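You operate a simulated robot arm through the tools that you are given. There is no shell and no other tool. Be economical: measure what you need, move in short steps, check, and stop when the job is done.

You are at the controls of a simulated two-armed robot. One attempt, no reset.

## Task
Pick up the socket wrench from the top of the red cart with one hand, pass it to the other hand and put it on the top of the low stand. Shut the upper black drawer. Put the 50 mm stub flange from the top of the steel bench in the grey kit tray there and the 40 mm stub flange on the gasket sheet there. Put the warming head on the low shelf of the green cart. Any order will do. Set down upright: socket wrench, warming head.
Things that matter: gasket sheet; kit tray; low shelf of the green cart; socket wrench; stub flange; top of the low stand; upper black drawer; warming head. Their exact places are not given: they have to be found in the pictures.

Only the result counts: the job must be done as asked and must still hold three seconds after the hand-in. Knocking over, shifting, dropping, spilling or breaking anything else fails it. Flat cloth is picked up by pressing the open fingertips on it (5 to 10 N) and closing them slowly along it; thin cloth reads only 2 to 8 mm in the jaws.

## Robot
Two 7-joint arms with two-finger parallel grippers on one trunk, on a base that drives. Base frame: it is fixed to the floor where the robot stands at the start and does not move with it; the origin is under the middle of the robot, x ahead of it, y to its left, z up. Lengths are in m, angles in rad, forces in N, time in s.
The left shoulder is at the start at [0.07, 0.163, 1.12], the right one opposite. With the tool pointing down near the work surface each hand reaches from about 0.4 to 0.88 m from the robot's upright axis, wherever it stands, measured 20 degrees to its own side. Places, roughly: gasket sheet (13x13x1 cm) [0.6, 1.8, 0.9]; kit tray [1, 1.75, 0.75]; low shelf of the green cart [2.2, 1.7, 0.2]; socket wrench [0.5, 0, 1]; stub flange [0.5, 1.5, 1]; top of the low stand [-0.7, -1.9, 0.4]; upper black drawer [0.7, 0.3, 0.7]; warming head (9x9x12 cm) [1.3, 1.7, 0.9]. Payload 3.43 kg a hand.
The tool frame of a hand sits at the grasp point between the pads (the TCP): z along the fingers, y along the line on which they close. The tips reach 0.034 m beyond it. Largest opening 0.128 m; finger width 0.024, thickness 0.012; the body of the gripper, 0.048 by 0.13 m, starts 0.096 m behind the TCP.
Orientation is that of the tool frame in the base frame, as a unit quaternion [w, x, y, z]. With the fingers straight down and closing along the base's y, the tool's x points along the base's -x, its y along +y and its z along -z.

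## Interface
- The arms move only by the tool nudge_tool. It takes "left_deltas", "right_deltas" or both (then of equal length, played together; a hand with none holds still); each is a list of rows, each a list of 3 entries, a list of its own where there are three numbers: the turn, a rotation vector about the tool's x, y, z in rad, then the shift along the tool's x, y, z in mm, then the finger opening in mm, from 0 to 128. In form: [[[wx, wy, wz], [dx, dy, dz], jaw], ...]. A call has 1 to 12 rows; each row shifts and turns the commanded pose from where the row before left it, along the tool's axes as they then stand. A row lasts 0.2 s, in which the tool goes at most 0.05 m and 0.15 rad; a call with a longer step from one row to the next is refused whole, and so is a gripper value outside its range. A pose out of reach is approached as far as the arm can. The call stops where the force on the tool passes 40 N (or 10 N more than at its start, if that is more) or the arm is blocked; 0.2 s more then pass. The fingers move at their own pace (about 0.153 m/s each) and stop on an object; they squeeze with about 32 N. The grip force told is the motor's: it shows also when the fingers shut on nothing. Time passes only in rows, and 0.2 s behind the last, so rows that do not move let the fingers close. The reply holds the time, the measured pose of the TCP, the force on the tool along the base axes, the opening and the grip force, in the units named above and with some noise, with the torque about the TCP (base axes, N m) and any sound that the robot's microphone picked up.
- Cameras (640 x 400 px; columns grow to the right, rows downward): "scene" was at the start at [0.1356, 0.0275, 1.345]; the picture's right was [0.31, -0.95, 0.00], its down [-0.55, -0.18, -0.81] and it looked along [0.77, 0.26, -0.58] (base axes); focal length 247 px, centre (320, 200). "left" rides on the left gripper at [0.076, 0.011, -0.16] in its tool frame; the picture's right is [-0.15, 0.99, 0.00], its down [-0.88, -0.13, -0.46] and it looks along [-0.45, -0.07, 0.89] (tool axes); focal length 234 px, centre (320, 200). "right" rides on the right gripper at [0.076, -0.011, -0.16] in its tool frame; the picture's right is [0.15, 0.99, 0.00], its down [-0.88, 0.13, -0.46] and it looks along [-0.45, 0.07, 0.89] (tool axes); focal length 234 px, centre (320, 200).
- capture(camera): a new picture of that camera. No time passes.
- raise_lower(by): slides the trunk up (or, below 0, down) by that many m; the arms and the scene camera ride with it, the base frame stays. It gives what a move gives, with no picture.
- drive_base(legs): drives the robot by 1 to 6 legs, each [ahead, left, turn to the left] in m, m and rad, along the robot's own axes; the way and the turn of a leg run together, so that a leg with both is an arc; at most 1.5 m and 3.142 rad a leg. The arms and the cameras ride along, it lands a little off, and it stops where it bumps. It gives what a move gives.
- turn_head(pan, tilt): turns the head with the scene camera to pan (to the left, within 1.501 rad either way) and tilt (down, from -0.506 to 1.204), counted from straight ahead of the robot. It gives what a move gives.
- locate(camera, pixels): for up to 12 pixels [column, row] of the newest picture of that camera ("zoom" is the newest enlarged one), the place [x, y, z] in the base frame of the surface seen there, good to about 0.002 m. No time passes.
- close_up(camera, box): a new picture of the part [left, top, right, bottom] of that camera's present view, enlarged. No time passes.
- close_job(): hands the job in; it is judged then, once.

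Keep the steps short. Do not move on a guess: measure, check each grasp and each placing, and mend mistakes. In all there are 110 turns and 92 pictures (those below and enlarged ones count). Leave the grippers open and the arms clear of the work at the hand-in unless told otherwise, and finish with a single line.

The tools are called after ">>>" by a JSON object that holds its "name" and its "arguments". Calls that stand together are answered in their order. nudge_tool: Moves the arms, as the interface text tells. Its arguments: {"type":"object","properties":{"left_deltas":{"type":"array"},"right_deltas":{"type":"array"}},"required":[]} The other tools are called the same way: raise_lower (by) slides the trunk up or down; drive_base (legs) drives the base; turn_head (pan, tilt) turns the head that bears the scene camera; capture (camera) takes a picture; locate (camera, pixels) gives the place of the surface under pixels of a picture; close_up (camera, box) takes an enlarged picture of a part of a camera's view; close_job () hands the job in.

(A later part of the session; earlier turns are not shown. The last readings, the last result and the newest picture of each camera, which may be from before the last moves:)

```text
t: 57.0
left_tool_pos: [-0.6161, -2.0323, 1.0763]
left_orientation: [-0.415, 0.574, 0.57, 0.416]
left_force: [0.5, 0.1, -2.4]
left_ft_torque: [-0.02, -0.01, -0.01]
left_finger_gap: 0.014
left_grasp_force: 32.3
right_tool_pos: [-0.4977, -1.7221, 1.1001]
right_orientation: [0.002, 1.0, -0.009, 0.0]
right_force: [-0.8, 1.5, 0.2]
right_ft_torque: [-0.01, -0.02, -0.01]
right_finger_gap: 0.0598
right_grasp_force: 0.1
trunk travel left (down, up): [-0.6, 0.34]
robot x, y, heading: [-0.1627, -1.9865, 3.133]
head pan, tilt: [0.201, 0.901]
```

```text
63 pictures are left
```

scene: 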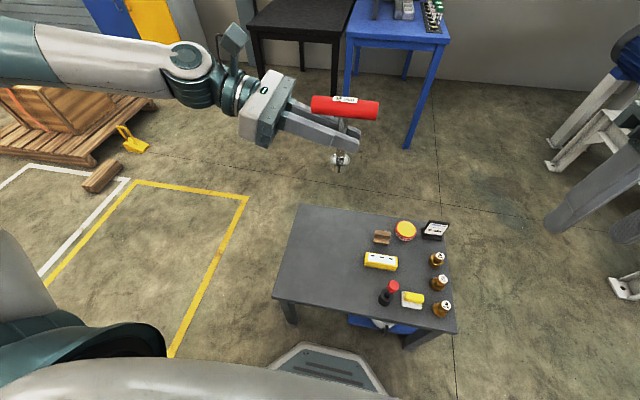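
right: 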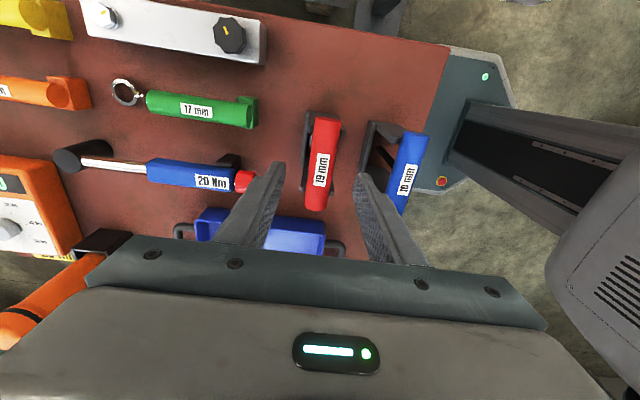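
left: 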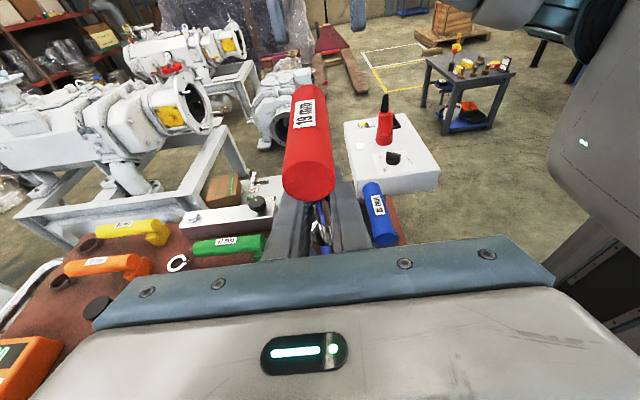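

Move the right hand up and outward first, clear of the stand, then lower the trunk most of the way.

>>> {"name": "nudge_tool", "arguments": {"right_deltas": [[[0, 0, 0], [0, -30, -30], 60], [[0, 0, 0], [0, -30, -30], 60], [[0, 0, 0], [0, -30, -30], 60], [[0, 0, 0], [0, -30, -20], 60], [[0, 0, 0], [0, -30, 0], 60]]}}

>>> {"name": "raise_lower", "arguments": {"by": -0.52}}

>>> {"name": "capture", "arguments": {"camera": "scene"}}

>>> {"name": "capture", "arguments": {"camera": "left"}}

```text
t: 58.2
left_tool_pos: [-0.6156, -2.0328, 1.0773]
left_orientation: [-0.416, 0.575, 0.57, 0.415]
left_force: [0.4, 0.6, -1.8]
left_ft_torque: [-0.02, 0.01, 0.04]
left_finger_gap: 0.0139
left_grasp_force: 31.5
right_tool_pos: [-0.4959, -1.573, 1.2089]
right_orientation: [0.003, 1.0, -0.009, -0.001]
right_force: [0.0, -0.6, 0.0]
right_ft_torque: [-0.02, 0.02, 0.05]
right_finger_gap: 0.0602
right_grasp_force: 0.0
trunk travel left (down, up): [-0.6, 0.34]
robot x, y, heading: [-0.1629, -1.9875, 3.123]
head pan, tilt: [0.201, 0.901]
```

```text
refused: -0.52 is not a number from -0.4 to 0.4
```

```text
62 pictures are left
```

scene: 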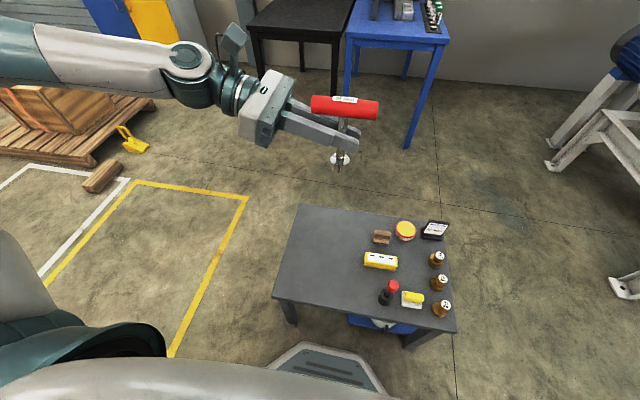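

```text
61 pictures are left
```

left: 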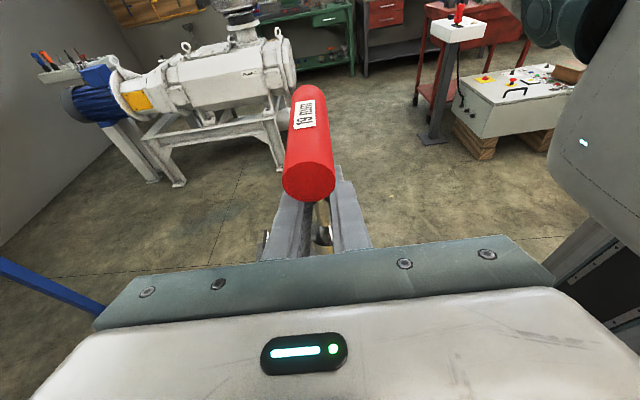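

Lower in two parts: 0.4 then 0.12, and look.

>>> {"name": "raise_lower", "arguments": {"by": -0.4}}

>>> {"name": "raise_lower", "arguments": {"by": -0.12}}

>>> {"name": "capture", "arguments": {"camera": "scene"}}

>>> {"name": "close_up", "arguments": {"camera": "scene", "box": [180, 70, 460, 270]}}

```text
t: 62.0
left_tool_pos: [-0.6169, -2.0333, 0.6756]
left_orientation: [-0.415, 0.575, 0.57, 0.415]
left_force: [0.8, -0.1, -1.3]
left_ft_torque: [0.0, -0.02, 0.02]
left_finger_gap: 0.0141
left_grasp_force: 32.3
right_tool_pos: [-0.4974, -1.5742, 0.808]
right_orientation: [0.002, 1.0, -0.009, 0.0]
right_force: [0.8, -0.4, -0.5]
right_ft_torque: [0.0, 0.02, 0.01]
right_finger_gap: 0.0598
right_grasp_force: 0.1
trunk travel left (down, up): [-0.2, 0.74]
robot x, y, heading: [-0.1643, -1.9879, 3.128]
head pan, tilt: [0.201, 0.901]
```

```text
t: 63.5
left_tool_pos: [-0.6158, -2.032, 0.5567]
left_orientation: [-0.415, 0.574, 0.571, 0.415]
left_force: [0.9, 0.1, -2.8]
left_ft_torque: [0.03, -0.01, 0.0]
left_finger_gap: 0.0143
left_grasp_force: 31.9
right_tool_pos: [-0.498, -1.5728, 0.6877]
right_orientation: [0.002, 1.0, -0.008, 0.0]
right_force: [-0.4, 0.0, 0.2]
right_ft_torque: [0.01, 0.04, -0.01]
right_finger_gap: 0.0602
right_grasp_force: 0.2
trunk travel left (down, up): [-0.08, 0.86]
robot x, y, heading: [-0.1644, -1.9883, 3.129]
head pan, tilt: [0.201, 0.901]
```

```text
60 pictures are left
```

scene: 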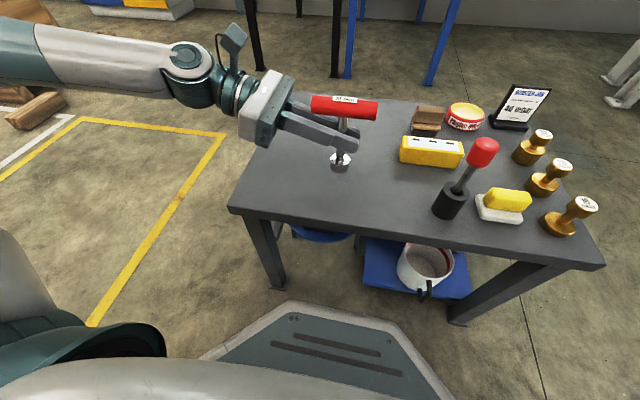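

```text
2.00 times, centred on (320, 170) of scene
```

zoom: 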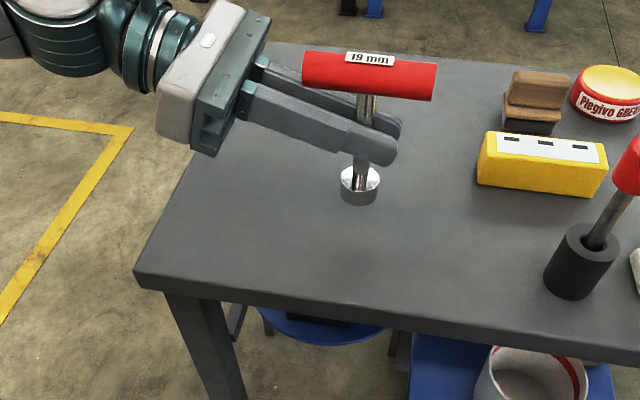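

>>> {"name": "locate", "arguments": {"camera": "zoom", "pixels": [[308, 72], [432, 82], [370, 75], [366, 105], [360, 170], [358, 200], [340, 225], [356, 206]]}}

>>> {"name": "raise_lower", "arguments": {"by": -0.03}}

```text
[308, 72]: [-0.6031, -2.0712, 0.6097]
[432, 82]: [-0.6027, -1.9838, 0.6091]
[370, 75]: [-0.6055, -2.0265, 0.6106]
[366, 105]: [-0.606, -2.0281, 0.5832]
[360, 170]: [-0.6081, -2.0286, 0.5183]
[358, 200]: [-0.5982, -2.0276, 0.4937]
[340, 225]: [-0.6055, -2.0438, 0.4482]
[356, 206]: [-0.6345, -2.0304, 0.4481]
```

```text
t: 64.3
left_tool_pos: [-0.6175, -2.0331, 0.526]
left_orientation: [-0.415, 0.574, 0.571, 0.415]
left_force: [0.7, 0.1, -1.9]
left_ft_torque: [0.0, 0.0, 0.03]
left_finger_gap: 0.0144
left_grasp_force: 31.9
right_tool_pos: [-0.4969, -1.5739, 0.658]
right_orientation: [0.002, 1.0, -0.009, 0.0]
right_force: [0.5, 0.6, -0.1]
right_ft_torque: [0.0, -0.01, 0.0]
right_finger_gap: 0.06
right_grasp_force: 0.1
trunk travel left (down, up): [-0.05, 0.89]
robot x, y, heading: [-0.1656, -1.9896, 3.124]
head pan, tilt: [0.201, 0.901]
```

Vertical. About 9 mm left. Lower 6 mm, then feel.

>>> {"name": "nudge_tool", "arguments": {"left_deltas": [[[0, 0, 0], [-2.9, 0, 0.9], 0], [[0, 0, 0], [-2.9, 0, 0.9], 0]]}}

>>> {"name": "close_up", "arguments": {"camera": "scene", "box": [260, 70, 420, 190]}}

```text
t: 64.9
left_tool_pos: [-0.6175, -2.033, 0.5206]
left_orientation: [-0.414, 0.575, 0.572, 0.413]
left_force: [0.1, 0.5, -1.3]
left_ft_torque: [-0.01, -0.02, 0.01]
left_finger_gap: 0.0142
left_grasp_force: 31.4
right_tool_pos: [-0.4966, -1.5728, 0.6583]
right_orientation: [0.001, 1.0, -0.009, -0.001]
right_force: [-0.6, -0.8, 0.5]
right_ft_torque: [0.03, -0.02, 0.0]
right_finger_gap: 0.0598
right_grasp_force: 0.0
trunk travel left (down, up): [-0.05, 0.89]
robot x, y, heading: [-0.1635, -1.9877, 3.127]
head pan, tilt: [0.201, 0.901]
```

```text
3.33 times, centred on (340, 130) of scene
```

zoom: 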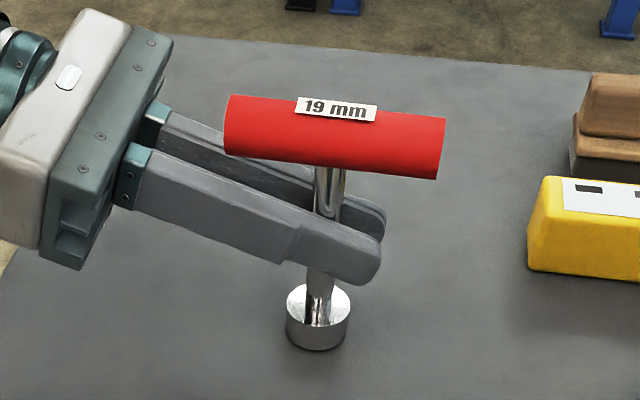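

Still no contact force; step down 2 mm at a time.

>>> {"name": "nudge_tool", "arguments": {"left_deltas": [[[0, 0, 0], [-1.4, 0, 0.45], 0], [[0, 0, 0], [-1.4, 0, 0.45], 0]]}}

>>> {"name": "nudge_tool", "arguments": {"left_deltas": [[[0, 0, 0], [-1, 0, 0.3], 0]]}}

```text
t: 65.5
left_tool_pos: [-0.6184, -2.0329, 0.5199]
left_orientation: [-0.415, 0.576, 0.573, 0.411]
left_force: [-0.9, 2.0, 6.7]
left_ft_torque: [0.2, -0.1, 0.05]
left_finger_gap: 0.0141
left_grasp_force: 32.0
right_tool_pos: [-0.4965, -1.5731, 0.6581]
right_orientation: [0.002, 1.0, -0.009, 0.0]
right_force: [-0.4, -0.3, -0.4]
right_ft_torque: [0.04, 0.0, 0.01]
right_finger_gap: 0.0598
right_grasp_force: 0.1
trunk travel left (down, up): [-0.05, 0.89]
robot x, y, heading: [-0.1615, -1.9923, 3.125]
head pan, tilt: [0.201, 0.901]
```

```text
t: 65.9
left_tool_pos: [-0.6164, -2.0325, 0.5189]
left_orientation: [-0.416, 0.575, 0.574, 0.409]
left_force: [-3.1, 4.0, 20.9]
left_ft_torque: [0.56, -0.1, 0.09]
left_finger_gap: 0.0144
left_grasp_force: 32.1
right_tool_pos: [-0.4964, -1.573, 0.6574]
right_orientation: [0.003, 1.0, -0.009, -0.001]
right_force: [0.4, 0.2, 0.0]
right_ft_torque: [-0.02, -0.01, 0.0]
right_finger_gap: 0.0601
right_grasp_force: 0.0
trunk travel left (down, up): [-0.05, 0.89]
robot x, y, heading: [-0.162, -1.9893, 3.122]
head pan, tilt: [0.201, 0.901]
```

Contact (21 N). Ease up 1.5 mm, then open gently.

>>> {"name": "nudge_tool", "arguments": {"left_deltas": [[[0, 0, 0], [1.3, 0, -0.4], 0], [[0, 0, 0], [0, 0, 0], 15], [[0, 0, 0], [0, 0, 0], 17], [[0, 0, 0], [0, 0, 0], 22], [[0, 0, 0], [0, 0, 0], 35], [[0, 0, 0], [0, 0, 0], 50]]}}

>>> {"name": "close_up", "arguments": {"camera": "scene", "box": [260, 70, 420, 190]}}

```text
t: 67.3
left_tool_pos: [-0.6158, -2.0335, 0.5182]
left_orientation: [-0.414, 0.575, 0.573, 0.412]
left_force: [0.2, -0.5, 0.4]
left_ft_torque: [0.01, 0.01, 0.03]
left_finger_gap: 0.0501
left_grasp_force: 0.0
right_tool_pos: [-0.4976, -1.573, 0.657]
right_orientation: [0.002, 1.0, -0.009, -0.001]
right_force: [0.5, 0.7, 0.2]
right_ft_torque: [-0.02, 0.01, -0.01]
right_finger_gap: 0.0604
right_grasp_force: 0.0
trunk travel left (down, up): [-0.05, 0.89]
robot x, y, heading: [-0.1614, -1.9897, 3.127]
head pan, tilt: [0.201, 0.901]
```

```text
3.33 times, centred on (340, 130) of scene
```

zoom: 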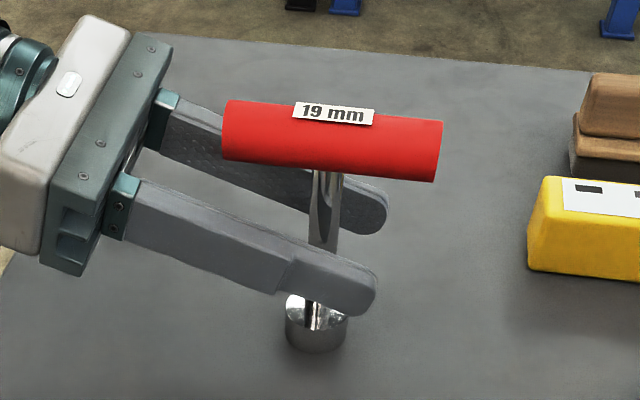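

Standing on its own. Withdraw the left hand horizontally.

>>> {"name": "nudge_tool", "arguments": {"left_deltas": [[[0, 0, 0], [-5.8, 0, -20], 50], [[0, 0, 0], [-8.8, 0, -30], 50], [[0, 0, 0], [-10.5, 0, -38], 50], [[0, 0, 0], [-10.5, 0, -38], 50], [[0, 0, 0], [-5, 0, -38], 50]]}}

>>> {"name": "raise_lower", "arguments": {"by": 0.4}}

>>> {"name": "capture", "arguments": {"camera": "scene"}}

```text
t: 68.5
left_tool_pos: [-0.619, -2.1994, 0.5305]
left_orientation: [-0.415, 0.575, 0.57, 0.416]
left_force: [0.4, 0.2, 0.4]
left_ft_torque: [-0.02, -0.03, -0.02]
left_finger_gap: 0.05
left_grasp_force: 0.0
right_tool_pos: [-0.4969, -1.573, 0.6578]
right_orientation: [0.001, 1.0, -0.009, 0.0]
right_force: [-0.5, -1.3, -0.4]
right_ft_torque: [0.01, 0.02, 0.02]
right_finger_gap: 0.06
right_grasp_force: 0.0
trunk travel left (down, up): [-0.05, 0.89]
robot x, y, heading: [-0.164, -1.9901, 3.128]
head pan, tilt: [0.201, 0.901]
```

```text
t: 72.3
left_tool_pos: [-0.6194, -2.1999, 0.9291]
left_orientation: [-0.415, 0.574, 0.57, 0.416]
left_force: [-0.9, 0.5, 0.1]
left_ft_torque: [0.02, 0.02, 0.0]
left_finger_gap: 0.05
left_grasp_force: 0.0
right_tool_pos: [-0.4977, -1.5733, 1.0579]
right_orientation: [0.001, 1.0, -0.009, 0.0]
right_force: [-0.6, 0.7, 0.3]
right_ft_torque: [0.0, 0.02, 0.01]
right_finger_gap: 0.06
right_grasp_force: 0.0
trunk travel left (down, up): [-0.45, 0.49]
robot x, y, heading: [-0.1633, -1.9862, 3.126]
head pan, tilt: [0.201, 0.901]
```

```text
56 pictures are left
```

scene: 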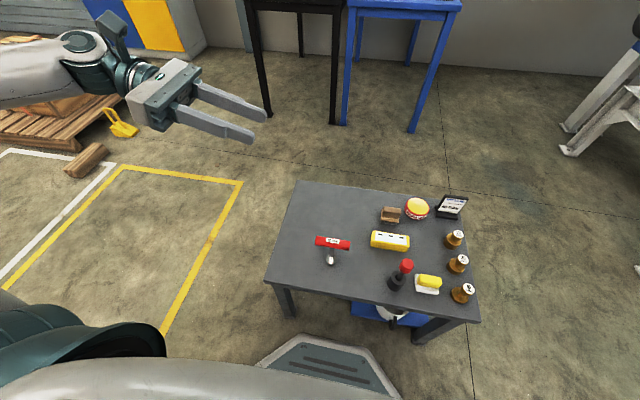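

The wrench stands on the low stand. Raise the trunk back to the start height and bring the left hand back to pointing down.

>>> {"name": "raise_lower", "arguments": {"by": 0.15}}

>>> {"name": "nudge_tool", "arguments": {"left_deltas": [[[0, -0.1411, 0], [0, 0, 0], 50], [[0, -0.1411, 0], [0, 0, 0], 50], [[0, -0.1411, 0], [0, 0, 0], 50], [[0, -0.1411, 0], [0, 0, 0], 50], [[0, -0.1411, 0], [0, 0, 0], 50], [[0, -0.1411, 0], [0, 0, 0], 50], [[0, -0.1411, 0], [0, 0, 0], 50], [[0, -0.1411, 0], [0, 0, 0], 50], [[0, -0.1411, 0], [0, 0, 0], 50]]}}

>>> {"name": "nudge_tool", "arguments": {"left_deltas": [[[0, 0, 0.1428], [0, 0, 0], 50], [[0, 0, 0.1428], [0, 0, 0], 50], [[0, 0, 0.1428], [0, 0, 0], 50], [[0, 0, 0.1428], [0, 0, 0], 50], [[0, 0, 0.1428], [0, 0, 0], 50], [[0, 0, 0.1428], [0, 0, 0], 50], [[0, 0, 0.1428], [0, 0, 0], 50], [[0, 0, 0.1428], [0, 0, 0], 50], [[0, 0, 0.1428], [0, 0, 0], 50], [[0, 0, 0.1428], [0, 0, 0], 50], [[0, 0, 0.1428], [0, 0, 0], 50]]}}

```text
t: 74.1
left_tool_pos: [-0.6202, -2.2007, 1.0802]
left_orientation: [-0.415, 0.575, 0.57, 0.416]
left_force: [0.0, -0.3, -0.8]
left_ft_torque: [0.0, 0.01, 0.03]
left_finger_gap: 0.05
left_grasp_force: 0.1
right_tool_pos: [-0.498, -1.5748, 1.2096]
right_orientation: [0.003, 1.0, -0.008, 0.0]
right_force: [-0.1, 0.6, 0.3]
right_ft_torque: [0.01, 0.02, 0.0]
right_finger_gap: 0.0598
right_grasp_force: 0.1
trunk travel left (down, up): [-0.6, 0.34]
robot x, y, heading: [-0.1625, -1.9901, 3.123]
head pan, tilt: [0.201, 0.901]
```

```text
t: 76.1
left_tool_pos: [-0.6196, -2.1991, 1.0787]
left_orientation: [0.005, 0.708, 0.706, -0.006]
left_force: [0.5, 0.8, -0.7]
left_ft_torque: [0.01, -0.01, -0.02]
left_finger_gap: 0.0497
left_grasp_force: 0.0
right_tool_pos: [-0.5002, -1.5749, 1.2077]
right_orientation: [0.002, 1.0, -0.008, 0.001]
right_force: [0.1, 0.4, -0.5]
right_ft_torque: [0.02, -0.06, -0.01]
right_finger_gap: 0.0599
right_grasp_force: 0.1
trunk travel left (down, up): [-0.6, 0.34]
robot x, y, heading: [-0.1605, -1.9933, 3.128]
head pan, tilt: [0.201, 0.901]
```

```text
t: 78.5
left_tool_pos: [-0.6193, -2.1999, 1.0805]
left_orientation: [0.006, 1.0, -0.003, -0.002]
left_force: [-0.7, -0.4, -0.4]
left_ft_torque: [0.03, 0.01, -0.01]
left_finger_gap: 0.0501
left_grasp_force: 0.1
right_tool_pos: [-0.4982, -1.573, 1.2077]
right_orientation: [0.001, 1.0, -0.009, 0.0]
right_force: [0.1, 0.4, 0.3]
right_ft_torque: [0.0, 0.01, -0.03]
right_finger_gap: 0.0601
right_grasp_force: 0.1
trunk travel left (down, up): [-0.6, 0.34]
robot x, y, heading: [-0.1644, -1.9852, 3.131]
head pan, tilt: [0.201, 0.901]
```

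Drive back the same way to near the start pose.

>>> {"name": "drive_base", "arguments": {"legs": [[-0.06, 0, 0], [0, -0.83, 0], [0, 0, 3.142], [-0.2, 0, 0], [0, 1.2, 0], [0.25, 0, 0]]}}

>>> {"name": "turn_head", "arguments": {"pan": 0.5, "tilt": 0.7}}

>>> {"name": "capture", "arguments": {"camera": "scene"}}

```text
refused: 3.142 is not a number from -3.14159 to 3.14159
```

```text
t: 79.3
left_tool_pos: [-0.6184, -2.1992, 1.0797]
left_orientation: [0.007, 1.0, -0.002, -0.001]
left_force: [0.7, 0.6, -0.1]
left_ft_torque: [-0.01, -0.02, -0.02]
left_finger_gap: 0.0502
left_grasp_force: 0.1
right_tool_pos: [-0.4984, -1.5749, 1.2068]
right_orientation: [0.001, 1.0, -0.008, -0.001]
right_force: [0.0, -0.5, 0.0]
right_ft_torque: [0.0, -0.06, -0.02]
right_finger_gap: 0.0599
right_grasp_force: 0.1
trunk travel left (down, up): [-0.6, 0.34]
robot x, y, heading: [-0.161, -1.9878, 3.126]
head pan, tilt: [0.499, 0.7]
```

```text
55 pictures are left
```

scene: 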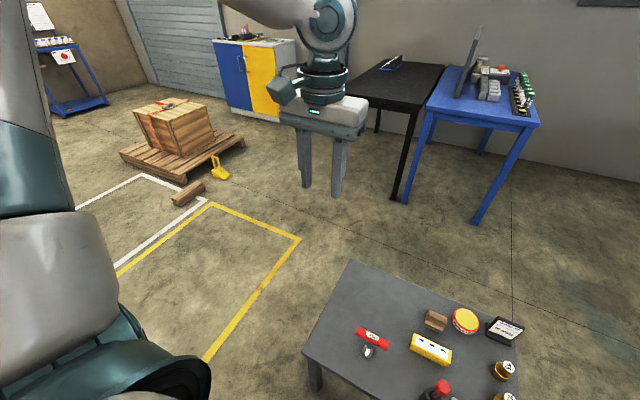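

>>> {"name": "drive_base", "arguments": {"legs": [[-0.06, 0, 0], [0, -0.83, 0], [0, 0, -3.126], [-0.2, 0, 0], [0, 1.2, 0], [0.25, 0, 0]]}}

>>> {"name": "capture", "arguments": {"camera": "scene"}}

```text
t: 99.6
left_tool_pos: [0.2476, 0.3184, 1.0803]
left_orientation: [0.001, -0.065, 0.998, 0.007]
left_force: [-0.3, -0.7, 0.3]
left_ft_torque: [0.01, 0.01, -0.02]
left_finger_gap: 0.0502
left_grasp_force: 0.0
right_tool_pos: [0.2124, -0.3181, 1.2076]
right_orientation: [0.0, -0.058, 0.998, 0.002]
right_force: [0.3, -0.6, 0.0]
right_ft_torque: [0.04, 0.01, -0.02]
right_finger_gap: 0.0599
right_grasp_force: 0.1
trunk travel left (down, up): [-0.6, 0.34]
robot x, y, heading: [-0.1778, 0.0543, 0.117]
head pan, tilt: [0.499, 0.7]
```

```text
54 pictures are left
```

scene: 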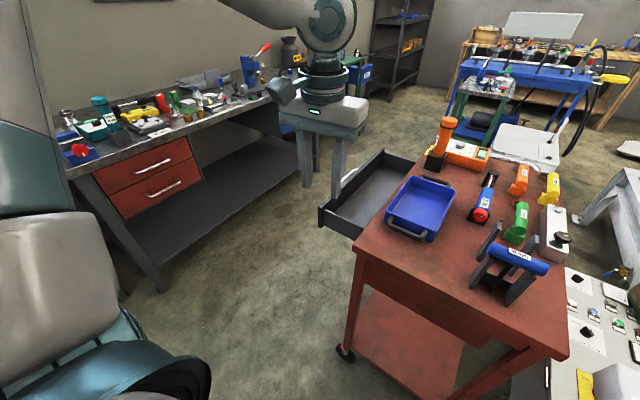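

Heading came out 0.117, fine. Measure the drawer front.

>>> {"name": "locate", "arguments": {"camera": "scene", "pixels": [[320, 208], [340, 190], [360, 172], [382, 152], [345, 225], [368, 200], [358, 240], [325, 222], [357, 258], [440, 300]]}}

>>> {"name": "close_up", "arguments": {"camera": "scene", "box": [300, 130, 480, 340]}}

```text
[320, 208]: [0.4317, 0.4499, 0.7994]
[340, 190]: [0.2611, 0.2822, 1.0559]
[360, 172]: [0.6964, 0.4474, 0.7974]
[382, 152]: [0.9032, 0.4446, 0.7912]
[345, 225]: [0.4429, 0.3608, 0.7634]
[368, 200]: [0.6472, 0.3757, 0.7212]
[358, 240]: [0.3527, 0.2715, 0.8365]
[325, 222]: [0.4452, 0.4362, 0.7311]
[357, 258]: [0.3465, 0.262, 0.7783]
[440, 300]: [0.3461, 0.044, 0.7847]
```

```text
1.90 times, centred on (390, 235) of scene
```

zoom: 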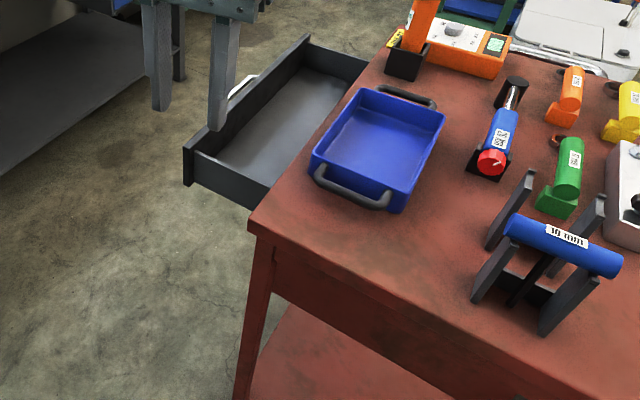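

Drawer front: y≈0.455, x 0.43–0.90, top z 0.80; must go in to y≈0.27. Re-position the base squarely.

>>> {"name": "drive_base", "arguments": {"legs": [[0, 0, -0.117], [0.17, 0.15, 0]]}}

>>> {"name": "nudge_tool", "arguments": {"left_deltas": [[[0, 0, -0.1428], [0, 25, 0], 0], [[0, 0, -0.1428], [0, 25, 0], 0], [[0, 0, -0.1428], [0, 25, 0], 0], [[0, 0, -0.1428], [0, 25, 0], 0], [[0, 0, -0.1428], [0, 0, 0], 0], [[0, 0, -0.1428], [0, 0, 0], 0], [[0, 0, -0.1428], [0, 0, 0], 0], [[0, 0, -0.1428], [0, 0, 0], 0], [[0, 0, -0.1428], [0, 0, 0], 0], [[0, 0, -0.1428], [0, 0, 0], 0], [[0, 0, -0.1428], [0, 0, 0], 0]]}}

>>> {"name": "nudge_tool", "arguments": {"left_deltas": [[[0, 0.1, 0], [0, 0, 0], 0], [[0, 0.1, 0], [0, 0, 0], 0], [[0, 0.1, 0], [0, 0, 0], 0], [[0, 0.1, 0], [0, 0, 0], 0]]}}

```text
t: 101.9
left_tool_pos: [0.4408, 0.4171, 1.0801]
left_orientation: [0.001, -0.008, 1.0, 0.007]
left_force: [0.0, -0.7, -0.4]
left_ft_torque: [-0.02, 0.01, -0.01]
left_finger_gap: 0.05
left_grasp_force: 0.1
right_tool_pos: [0.3315, -0.2111, 1.2079]
right_orientation: [-0.001, -0.001, 1.0, 0.003]
right_force: [0.6, -0.6, 0.0]
right_ft_torque: [0.04, 0.01, 0.01]
right_finger_gap: 0.06
right_grasp_force: 0.1
trunk travel left (down, up): [-0.6, 0.34]
robot x, y, heading: [-0.0099, 0.1936, 0.007]
head pan, tilt: [0.499, 0.7]
```

```text
t: 104.3
left_tool_pos: [0.4179, 0.5151, 1.0835]
left_orientation: [-0.006, 0.714, -0.7, -0.004]
left_force: [0.1, 0.3, 0.5]
left_ft_torque: [-0.01, 0.0, 0.0]
left_finger_gap: 0.0001
left_grasp_force: 32.4
right_tool_pos: [0.3322, -0.2104, 1.2081]
right_orientation: [0.0, -0.002, 1.0, 0.002]
right_force: [-0.3, 0.3, -0.2]
right_ft_torque: [0.01, -0.01, -0.01]
right_finger_gap: 0.0603
right_grasp_force: 0.0
trunk travel left (down, up): [-0.6, 0.34]
robot x, y, heading: [-0.011, 0.1963, 0.008]
head pan, tilt: [0.499, 0.7]
```

```text
t: 105.3
left_tool_pos: [0.418, 0.5162, 1.0806]
left_orientation: [0.134, 0.7, -0.688, 0.138]
left_force: [-0.2, 0.4, 0.9]
left_ft_torque: [-0.01, 0.0, 0.04]
left_finger_gap: 0.0
left_grasp_force: 32.0
right_tool_pos: [0.3324, -0.2088, 1.2092]
right_orientation: [-0.001, -0.002, 1.0, 0.001]
right_force: [-1.0, 0.4, 0.6]
right_ft_torque: [-0.04, 0.0, 0.0]
right_finger_gap: 0.06
right_grasp_force: 0.1
trunk travel left (down, up): [-0.6, 0.34]
robot x, y, heading: [-0.0125, 0.1983, 0.005]
head pan, tilt: [0.499, 0.7]
```

Go down outside the drawer front to (0.55, 0.56, 0.78).

>>> {"name": "nudge_tool", "arguments": {"left_deltas": [[[0, 0, 0], [-22, -18.9, 37], 0], [[0, 0, 0], [-22, -18.9, 37], 0], [[0, 0, 0], [-22, -18.9, 37], 0], [[0, 0, 0], [-22, -18.9, 37], 0], [[0, 0, 0], [-22, -18.9, 37], 0], [[0, 0, 0], [-22, -18.9, 37], 0], [[0, 0, 0], [-22, -18.9, 37], 0]]}}

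>>> {"name": "capture", "arguments": {"camera": "scene"}}

```text
t: 106.9
left_tool_pos: [0.5552, 0.5577, 0.7864]
left_orientation: [0.134, 0.7, -0.688, 0.139]
left_force: [0.2, -0.5, 0.0]
left_ft_torque: [-0.03, 0.06, -0.01]
left_finger_gap: 0.0002
left_grasp_force: 32.1
right_tool_pos: [0.3344, -0.209, 1.2077]
right_orientation: [-0.001, -0.002, 1.0, 0.001]
right_force: [0.7, 0.2, -0.6]
right_ft_torque: [-0.03, 0.04, -0.01]
right_finger_gap: 0.0601
right_grasp_force: 0.0
trunk travel left (down, up): [-0.6, 0.34]
robot x, y, heading: [-0.0116, 0.1967, 0.006]
head pan, tilt: [0.499, 0.7]
```

```text
52 pictures are left
```

scene: 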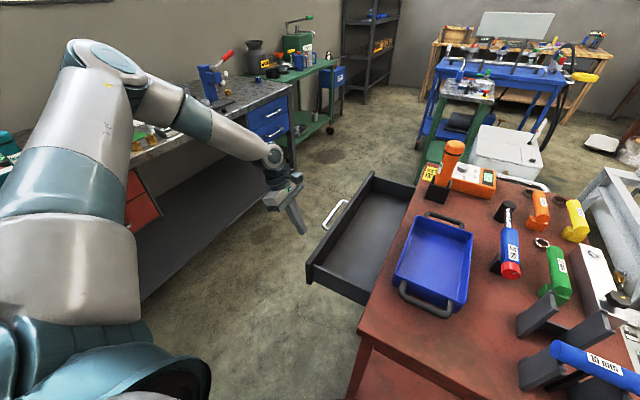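

>>> {"name": "locate", "arguments": {"camera": "scene", "pixels": [[326, 224], [345, 202], [318, 250], [308, 265], [303, 232], [310, 280]]}}

```text
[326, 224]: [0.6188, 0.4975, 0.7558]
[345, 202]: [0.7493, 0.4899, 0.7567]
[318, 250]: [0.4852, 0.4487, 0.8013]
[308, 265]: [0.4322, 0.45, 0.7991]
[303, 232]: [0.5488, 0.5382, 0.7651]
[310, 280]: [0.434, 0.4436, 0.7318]
```

Finger clears the handle (x 0.61–0.75). Push -y.

>>> {"name": "nudge_tool", "arguments": {"left_deltas": [[[0, 0, 0], [23, 0, 9.5], 0], [[0, 0, 0], [23, 0, 9.5], 0], [[0, 0, 0], [18.5, 0, 7.6], 0], [[0, 0, 0], [13.9, 0, 5.7], 0], [[0, 0, 0], [13.9, 0, 5.7], 0], [[0, 0, 0], [13.9, 0, 5.7], 0], [[0, 0, 0], [13.9, 0, 5.7], 0], [[0, 0, 0], [13.9, 0, 5.7], 0], [[0, 0, 0], [13.9, 0, 5.7], 0], [[0, 0, 0], [13.9, 0, 5.7], 0]]}}

>>> {"name": "capture", "arguments": {"camera": "scene"}}

```text
t: 109.1
left_tool_pos: [0.5521, 0.3871, 0.7842]
left_orientation: [0.133, 0.699, -0.688, 0.139]
left_force: [0.0, -0.1, 0.0]
left_ft_torque: [0.01, -0.02, 0.01]
left_finger_gap: 0.0
left_grasp_force: 31.9
right_tool_pos: [0.3325, -0.2104, 1.2078]
right_orientation: [0.0, -0.002, 1.0, 0.002]
right_force: [0.0, -0.1, -0.2]
right_ft_torque: [0.0, 0.03, 0.02]
right_finger_gap: 0.06
right_grasp_force: 0.1
trunk travel left (down, up): [-0.6, 0.34]
robot x, y, heading: [-0.0132, 0.2002, 0.004]
head pan, tilt: [0.499, 0.7]
```

```text
51 pictures are left
```

scene: 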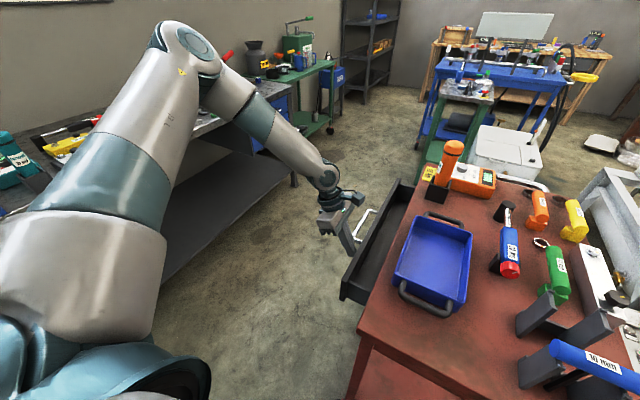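

Drawer is sliding. Continue until it seats.

>>> {"name": "nudge_tool", "arguments": {"left_deltas": [[[0, 0, 0], [13.9, 0, 5.7], 0], [[0, 0, 0], [13.9, 0, 5.7], 0], [[0, 0, 0], [13.9, 0, 5.7], 0], [[0, 0, 0], [9.2, 0, 3.8], 0], [[0, 0, 0], [9.2, 0, 3.8], 0], [[0, 0, 0], [9.2, 0, 3.8], 0], [[0, 0, 0], [9.2, 0, 3.8], 0], [[0, 0, 0], [5, 0, 2], 0]]}}

>>> {"name": "capture", "arguments": {"camera": "scene"}}

```text
t: 110.9
left_tool_pos: [0.533, 0.3327, 0.8203]
left_orientation: [0.134, 0.7, -0.688, 0.138]
left_force: [0.5, -0.3, -0.9]
left_ft_torque: [0.0, -0.02, -0.01]
left_finger_gap: 0.0
left_grasp_force: 32.2
left hand out of reach, approached as far as the arm can: row 1, 2, 3, 4, 5, 6, 7, 8
right_tool_pos: [0.3324, -0.2111, 1.2082]
right_orientation: [0.0, -0.001, 1.0, 0.002]
right_force: [-0.5, -0.3, -0.3]
right_ft_torque: [0.02, 0.04, 0.0]
right_finger_gap: 0.0599
right_grasp_force: 0.1
trunk travel left (down, up): [-0.6, 0.34]
robot x, y, heading: [-0.0116, 0.1951, 0.004]
head pan, tilt: [0.499, 0.7]
```

```text
50 pictures are left
```

scene: 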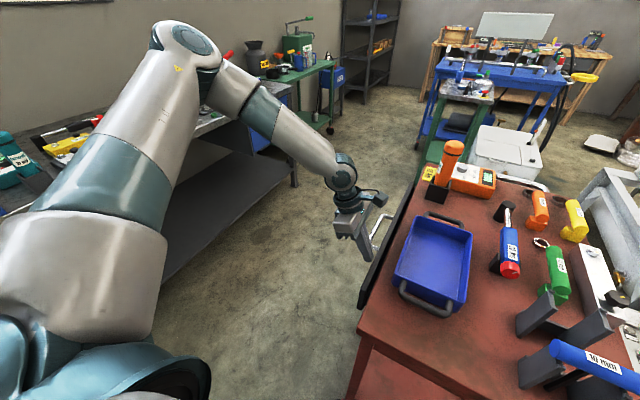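

The arm is at its limit; front is ~3.5 cm short. Lower the trunk 4 cm to keep the finger on the face, then shift the base right to finish the push.

>>> {"name": "raise_lower", "arguments": {"by": -0.04}}

>>> {"name": "drive_base", "arguments": {"legs": [[0, -0.04, 0]]}}

>>> {"name": "capture", "arguments": {"camera": "scene"}}

>>> {"name": "close_up", "arguments": {"camera": "scene", "box": [330, 170, 470, 330]}}

```text
t: 111.7
left_tool_pos: [0.5329, 0.3325, 0.7793]
left_orientation: [0.133, 0.7, -0.687, 0.139]
left_force: [0.8, 0.6, 0.5]
left_ft_torque: [-0.02, -0.01, 0.0]
left_finger_gap: 0.0001
left_grasp_force: 32.2
right_tool_pos: [0.3324, -0.2098, 1.1684]
right_orientation: [0.0, -0.003, 1.0, 0.002]
right_force: [-0.2, -0.4, 0.7]
right_ft_torque: [0.02, -0.02, 0.03]
right_finger_gap: 0.06
right_grasp_force: 0.1
trunk travel left (down, up): [-0.56, 0.38]
robot x, y, heading: [-0.0115, 0.1981, 0.011]
head pan, tilt: [0.499, 0.7]
```

```text
t: 112.6
left_tool_pos: [0.5327, 0.2913, 0.7808]
left_orientation: [0.132, 0.699, -0.689, 0.138]
left_force: [-0.2, 11.6, 3.4]
left_ft_torque: [0.33, 0.16, -0.05]
left_finger_gap: 0.0
left_grasp_force: 32.3
right_tool_pos: [0.3317, -0.2514, 1.1662]
right_orientation: [0.0, -0.001, 1.0, 0.004]
right_force: [-0.1, -1.0, -0.5]
right_ft_torque: [0.08, -0.01, -0.02]
right_finger_gap: 0.0602
right_grasp_force: 0.2
trunk travel left (down, up): [-0.56, 0.38]
robot x, y, heading: [-0.0133, 0.1557, 0.009]
head pan, tilt: [0.499, 0.7]
```

```text
49 pictures are left
```

scene: 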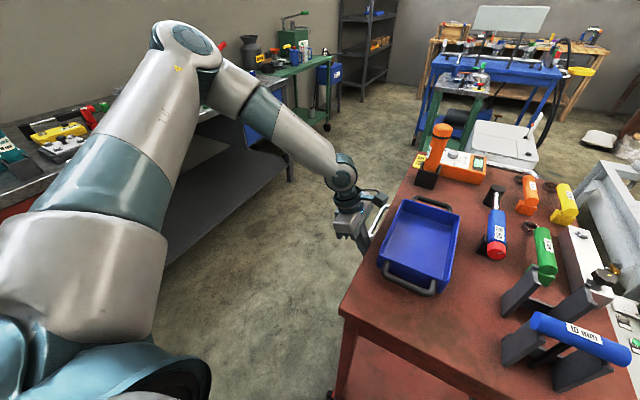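

```text
2.50 times, centred on (400, 250) of scene
```

zoom: 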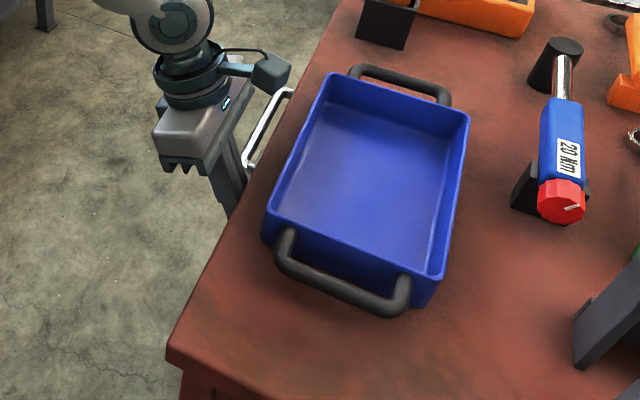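

Front is under the top edge, 11.6 N. Push 1 cm more to confirm it's seated.

>>> {"name": "drive_base", "arguments": {"legs": [[0, -0.012, 0]]}}

```text
t: 113.5
left_tool_pos: [0.5335, 0.2916, 0.7789]
left_orientation: [0.129, 0.703, -0.686, 0.134]
left_force: [0.1, 11.8, 2.2]
left_ft_torque: [0.29, 0.2, -0.06]
left_finger_gap: 0.0
left_grasp_force: 32.6
right_tool_pos: [0.3339, -0.2586, 1.168]
right_orientation: [0.001, -0.004, 1.0, 0.002]
right_force: [-0.3, -0.8, -0.7]
right_ft_torque: [0.02, 0.01, 0.01]
right_finger_gap: 0.06
right_grasp_force: 0.0
trunk travel left (down, up): [-0.56, 0.38]
robot x, y, heading: [-0.0152, 0.1466, 0.014]
head pan, tilt: [0.499, 0.7]
stopped in leg 1: the force on the tool passed its limit (the readings are from after the stop); the commanded pose is now the measured one
```

Drawer is seated. Retract the left hand and lift, then look at the bench.

>>> {"name": "nudge_tool", "arguments": {"left_deltas": [[[0, 0, 0], [-23, 0, -9.5], 0], [[0, 0, 0], [-37, 0, -15], 0], [[0, 0, 0], [-37, 0, -15], 0], [[0, 0, 0], [10, 0, -40], 0], [[0, 0, 0], [10, 0, -40], 0], [[0, 0, 0], [10, 0, -40], 0], [[0, -0.13, 0], [0, 0, -30], 0], [[0, -0.13, 0], [0, 0, -30], 0], [[0, -0.13, 0], [0, 0, -30], 0]]}}

>>> {"name": "turn_head", "arguments": {"pan": 1.0, "tilt": 0.5}}

>>> {"name": "capture", "arguments": {"camera": "scene"}}

```text
t: 115.5
left_tool_pos: [0.5285, 0.4301, 0.9896]
left_orientation: [-0.006, 0.716, -0.698, -0.004]
left_force: [0.5, -0.3, 0.1]
left_ft_torque: [0.0, -0.01, 0.03]
left_finger_gap: 0.0
left_grasp_force: 31.5
right_tool_pos: [0.3344, -0.2606, 1.168]
right_orientation: [0.001, -0.004, 1.0, 0.003]
right_force: [0.7, 0.5, 1.0]
right_ft_torque: [0.02, -0.02, -0.01]
right_finger_gap: 0.0599
right_grasp_force: 0.1
trunk travel left (down, up): [-0.56, 0.38]
robot x, y, heading: [-0.007, 0.1463, 0.011]
head pan, tilt: [0.499, 0.7]
```

```text
t: 116.4
left_tool_pos: [0.5291, 0.4303, 0.9899]
left_orientation: [-0.006, 0.715, -0.699, -0.003]
left_force: [-0.2, -0.3, 0.4]
left_ft_torque: [0.02, -0.02, 0.0]
left_finger_gap: 0.0
left_grasp_force: 32.2
right_tool_pos: [0.335, -0.2597, 1.168]
right_orientation: [0.001, -0.003, 1.0, 0.002]
right_force: [-0.4, -0.4, 0.1]
right_ft_torque: [0.0, 0.02, 0.02]
right_finger_gap: 0.0596
right_grasp_force: 0.0
trunk travel left (down, up): [-0.56, 0.38]
robot x, y, heading: [-0.0138, 0.1455, 0.014]
head pan, tilt: [1.0, 0.499]
```

```text
47 pictures are left
```

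scene: 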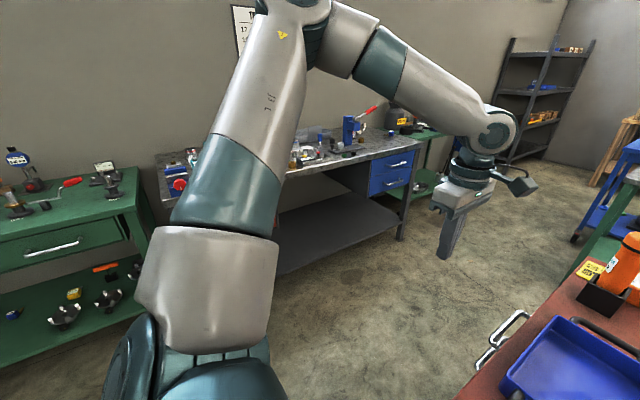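

Restore the left hand's yaw and raise it; check the drawers in an enlarged view.

>>> {"name": "nudge_tool", "arguments": {"left_deltas": [[[0, 0, 0.1428], [0, 0, -14], 60], [[0, 0, 0.1428], [0, 0, -14], 60], [[0, 0, 0.1428], [0, 0, -14], 60], [[0, 0, 0.1428], [0, 0, -14], 60], [[0, 0, 0.1428], [0, 0, -14], 60], [[0, 0, 0.1428], [0, 0, -14], 60], [[0, 0, 0.1428], [0, 0, -14], 60], [[0, 0, 0.1428], [0, 0, -14], 60], [[0, 0, 0.1428], [0, 0, 0], 60], [[0, 0, 0.1428], [0, 0, 0], 60], [[0, 0, 0.1428], [0, 0, 0], 60]]}}

>>> {"name": "drive_base", "arguments": {"legs": [[-0.35, 0, 0], [0, 0.15, 0], [0, 0, 1.557], [0.4, 0, 0]]}}

>>> {"name": "turn_head", "arguments": {"pan": -0.7, "tilt": 0.7}}

>>> {"name": "capture", "arguments": {"camera": "scene"}}

```text
t: 118.8
left_tool_pos: [0.5287, 0.4313, 1.1012]
left_orientation: [0.002, -0.012, 1.0, 0.006]
left_force: [0.1, 0.7, 0.4]
left_ft_torque: [0.03, -0.02, -0.03]
left_finger_gap: 0.0597
left_grasp_force: 0.0
right_tool_pos: [0.3354, -0.2586, 1.169]
right_orientation: [0.001, -0.003, 1.0, 0.002]
right_force: [0.1, 0.3, -0.5]
right_ft_torque: [0.01, 0.03, 0.0]
right_finger_gap: 0.0599
right_grasp_force: 0.0
trunk travel left (down, up): [-0.56, 0.38]
robot x, y, heading: [-0.0117, 0.1481, 0.015]
head pan, tilt: [1.0, 0.499]
```

```text
t: 128.0
left_tool_pos: [-0.6362, 1.2363, 1.1018]
left_orientation: [0.003, 0.707, -0.707, -0.005]
left_force: [0.2, 0.9, -0.4]
left_ft_torque: [0.01, 0.0, 0.0]
left_finger_gap: 0.06
left_grasp_force: 0.0
right_tool_pos: [0.0488, 1.0263, 1.1681]
right_orientation: [-0.001, -0.702, 0.712, 0.002]
right_force: [0.6, 0.0, -0.2]
right_ft_torque: [-0.03, -0.03, -0.03]
right_finger_gap: 0.0599
right_grasp_force: 0.0
trunk travel left (down, up): [-0.56, 0.38]
robot x, y, heading: [-0.3644, 0.6883, 1.56]
head pan, tilt: [1.0, 0.499]
```

```text
t: 129.7
left_tool_pos: [-0.6364, 1.2356, 1.1016]
left_orientation: [0.004, 0.708, -0.707, -0.005]
left_force: [-0.2, 0.3, -0.4]
left_ft_torque: [0.0, -0.02, 0.01]
left_finger_gap: 0.0599
left_grasp_force: 0.0
right_tool_pos: [0.049, 1.0256, 1.1689]
right_orientation: [0.0, -0.702, 0.712, 0.002]
right_force: [-0.3, -0.5, -0.2]
right_ft_torque: [0.03, -0.02, 0.02]
right_finger_gap: 0.0601
right_grasp_force: 0.1
trunk travel left (down, up): [-0.56, 0.38]
robot x, y, heading: [-0.3652, 0.689, 1.559]
head pan, tilt: [-0.7, 0.7]
```

```text
46 pictures are left
```

scene: 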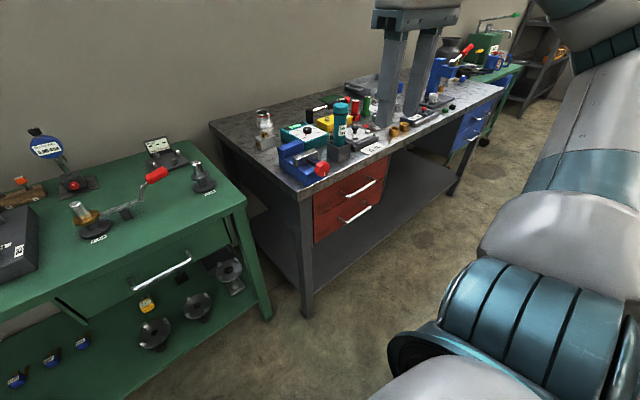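

>>> {"name": "locate", "arguments": {"camera": "scene", "pixels": [[300, 195], [440, 122], [505, 92], [210, 125], [310, 310], [240, 205], [345, 125], [330, 172]]}}

>>> {"name": "drive_base", "arguments": {"legs": [[0, -0.95, 0]]}}

>>> {"name": "turn_head", "arguments": {"pan": 0, "tilt": 0.62}}

>>> {"name": "capture", "arguments": {"camera": "scene"}}

```text
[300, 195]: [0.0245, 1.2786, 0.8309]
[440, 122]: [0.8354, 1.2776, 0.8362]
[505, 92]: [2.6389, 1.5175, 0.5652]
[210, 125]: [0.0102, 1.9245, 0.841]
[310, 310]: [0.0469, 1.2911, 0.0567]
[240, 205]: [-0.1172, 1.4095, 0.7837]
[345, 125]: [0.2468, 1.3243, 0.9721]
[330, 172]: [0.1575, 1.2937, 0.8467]
```

```text
t: 134.6
left_tool_pos: [0.2955, 1.2243, 1.1018]
left_orientation: [0.004, 0.708, -0.707, -0.006]
left_force: [-0.5, -0.5, 0.3]
left_ft_torque: [0.02, -0.03, 0.0]
left_finger_gap: 0.0599
left_grasp_force: 0.0
right_tool_pos: [0.9808, 1.0152, 1.1679]
right_orientation: [0.0, -0.702, 0.712, 0.001]
right_force: [0.2, 0.2, -0.7]
right_ft_torque: [0.04, -0.01, 0.01]
right_finger_gap: 0.0601
right_grasp_force: 0.1
trunk travel left (down, up): [-0.56, 0.38]
robot x, y, heading: [0.5609, 0.6757, 1.557]
head pan, tilt: [-0.7, 0.7]
```

```text
t: 135.7
left_tool_pos: [0.2961, 1.2257, 1.1006]
left_orientation: [0.003, 0.707, -0.707, -0.005]
left_force: [-0.1, -0.4, 0.2]
left_ft_torque: [0.0, -0.03, -0.01]
left_finger_gap: 0.0599
left_grasp_force: 0.1
right_tool_pos: [0.9818, 1.0138, 1.1685]
right_orientation: [-0.002, -0.701, 0.713, 0.002]
right_force: [0.3, -0.8, -0.4]
right_ft_torque: [0.0, -0.01, -0.02]
right_finger_gap: 0.0597
right_grasp_force: 0.0
trunk travel left (down, up): [-0.56, 0.38]
robot x, y, heading: [0.5669, 0.6759, 1.561]
head pan, tilt: [0.0, 0.62]
```

```text
45 pictures are left
```

scene: 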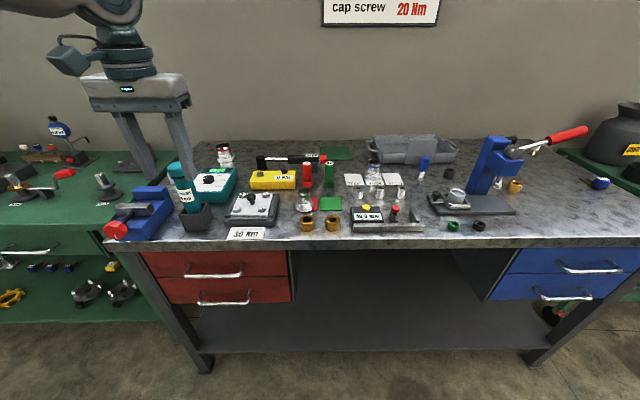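

Zoom on the bench middle.

>>> {"name": "close_up", "arguments": {"camera": "scene", "box": [190, 130, 350, 245]}}

>>> {"name": "close_up", "arguments": {"camera": "scene", "box": [330, 125, 540, 245]}}

```text
3.48 times, centred on (270, 188) of scene
```

zoom: 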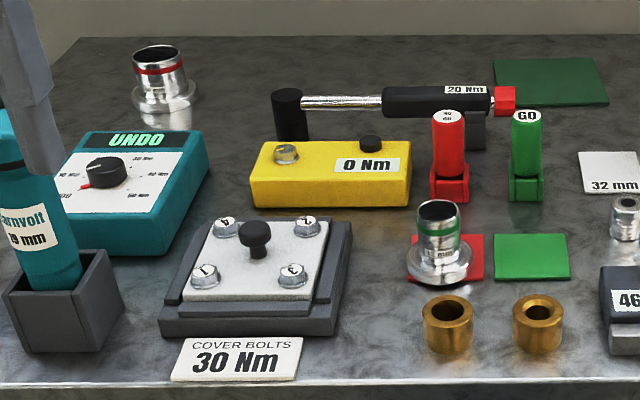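

```text
3.05 times, centred on (435, 185) of scene
```

zoom: 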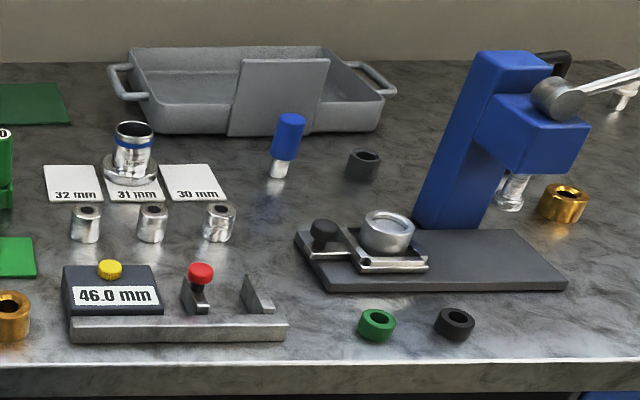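

Three stub flanges seen (red, green, blue bands). Enlarge each label and the right end for the warming head.

>>> {"name": "close_up", "arguments": {"camera": "scene", "box": [285, 180, 325, 215]}}

>>> {"name": "close_up", "arguments": {"camera": "scene", "box": [205, 138, 245, 173]}}

>>> {"name": "close_up", "arguments": {"camera": "scene", "box": [355, 155, 395, 190]}}

>>> {"name": "close_up", "arguments": {"camera": "scene", "box": [460, 80, 640, 225]}}

```text
11.43 times, centred on (305, 198) of scene
```

zoom: 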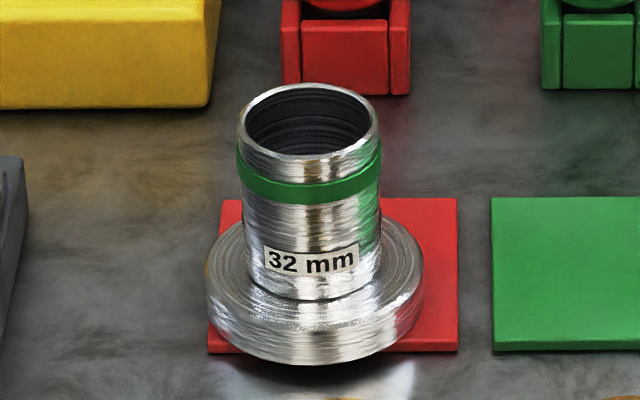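

```text
11.43 times, centred on (225, 156) of scene
```

zoom: 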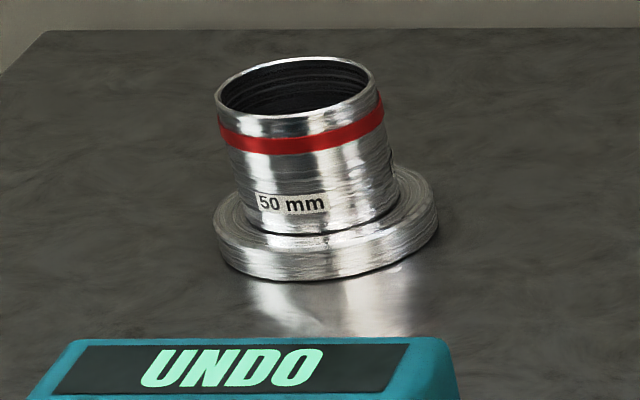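

```text
11.43 times, centred on (375, 172) of scene
```

zoom: 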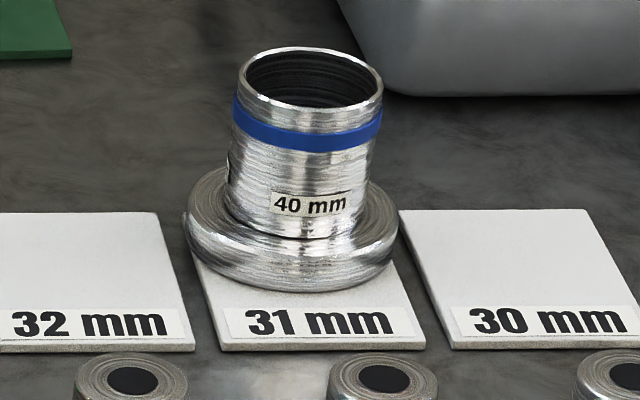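

```text
2.76 times, centred on (550, 152) of scene
```

zoom: 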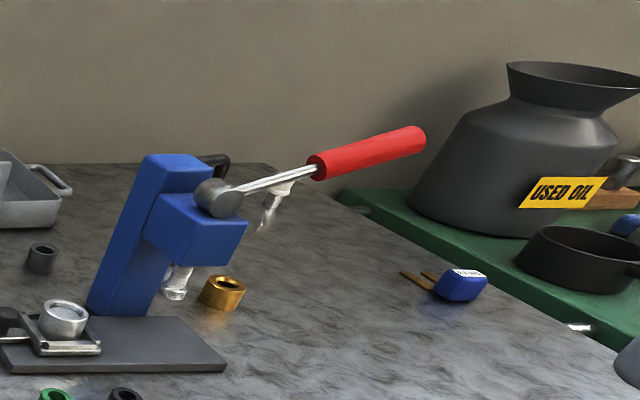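

Red = 50 mm (to grey kit tray), blue = 40 mm (to dark green gasket sheet). Measure.

>>> {"name": "locate", "arguments": {"camera": "scene", "pixels": [[224, 144], [225, 153], [224, 166], [373, 160], [373, 170], [373, 183], [320, 149], [350, 150], [335, 160], [395, 150], [437, 150], [450, 162]]}}

>>> {"name": "close_up", "arguments": {"camera": "scene", "box": [300, 125, 480, 200]}}

```text
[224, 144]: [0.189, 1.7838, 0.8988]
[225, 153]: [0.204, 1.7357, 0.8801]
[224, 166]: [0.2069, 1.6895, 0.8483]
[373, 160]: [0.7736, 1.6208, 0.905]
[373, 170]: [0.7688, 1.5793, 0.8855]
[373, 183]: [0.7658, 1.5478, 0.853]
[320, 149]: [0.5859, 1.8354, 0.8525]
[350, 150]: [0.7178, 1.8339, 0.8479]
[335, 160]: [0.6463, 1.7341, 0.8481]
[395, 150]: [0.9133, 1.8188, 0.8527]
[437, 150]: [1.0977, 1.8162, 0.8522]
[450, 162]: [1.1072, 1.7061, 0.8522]
```

```text
3.56 times, centred on (390, 162) of scene
```

zoom: 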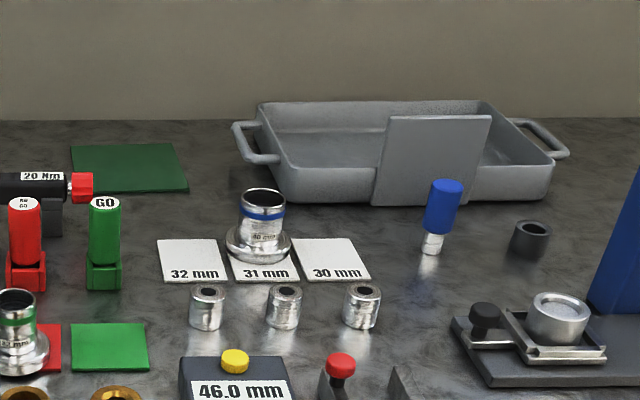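

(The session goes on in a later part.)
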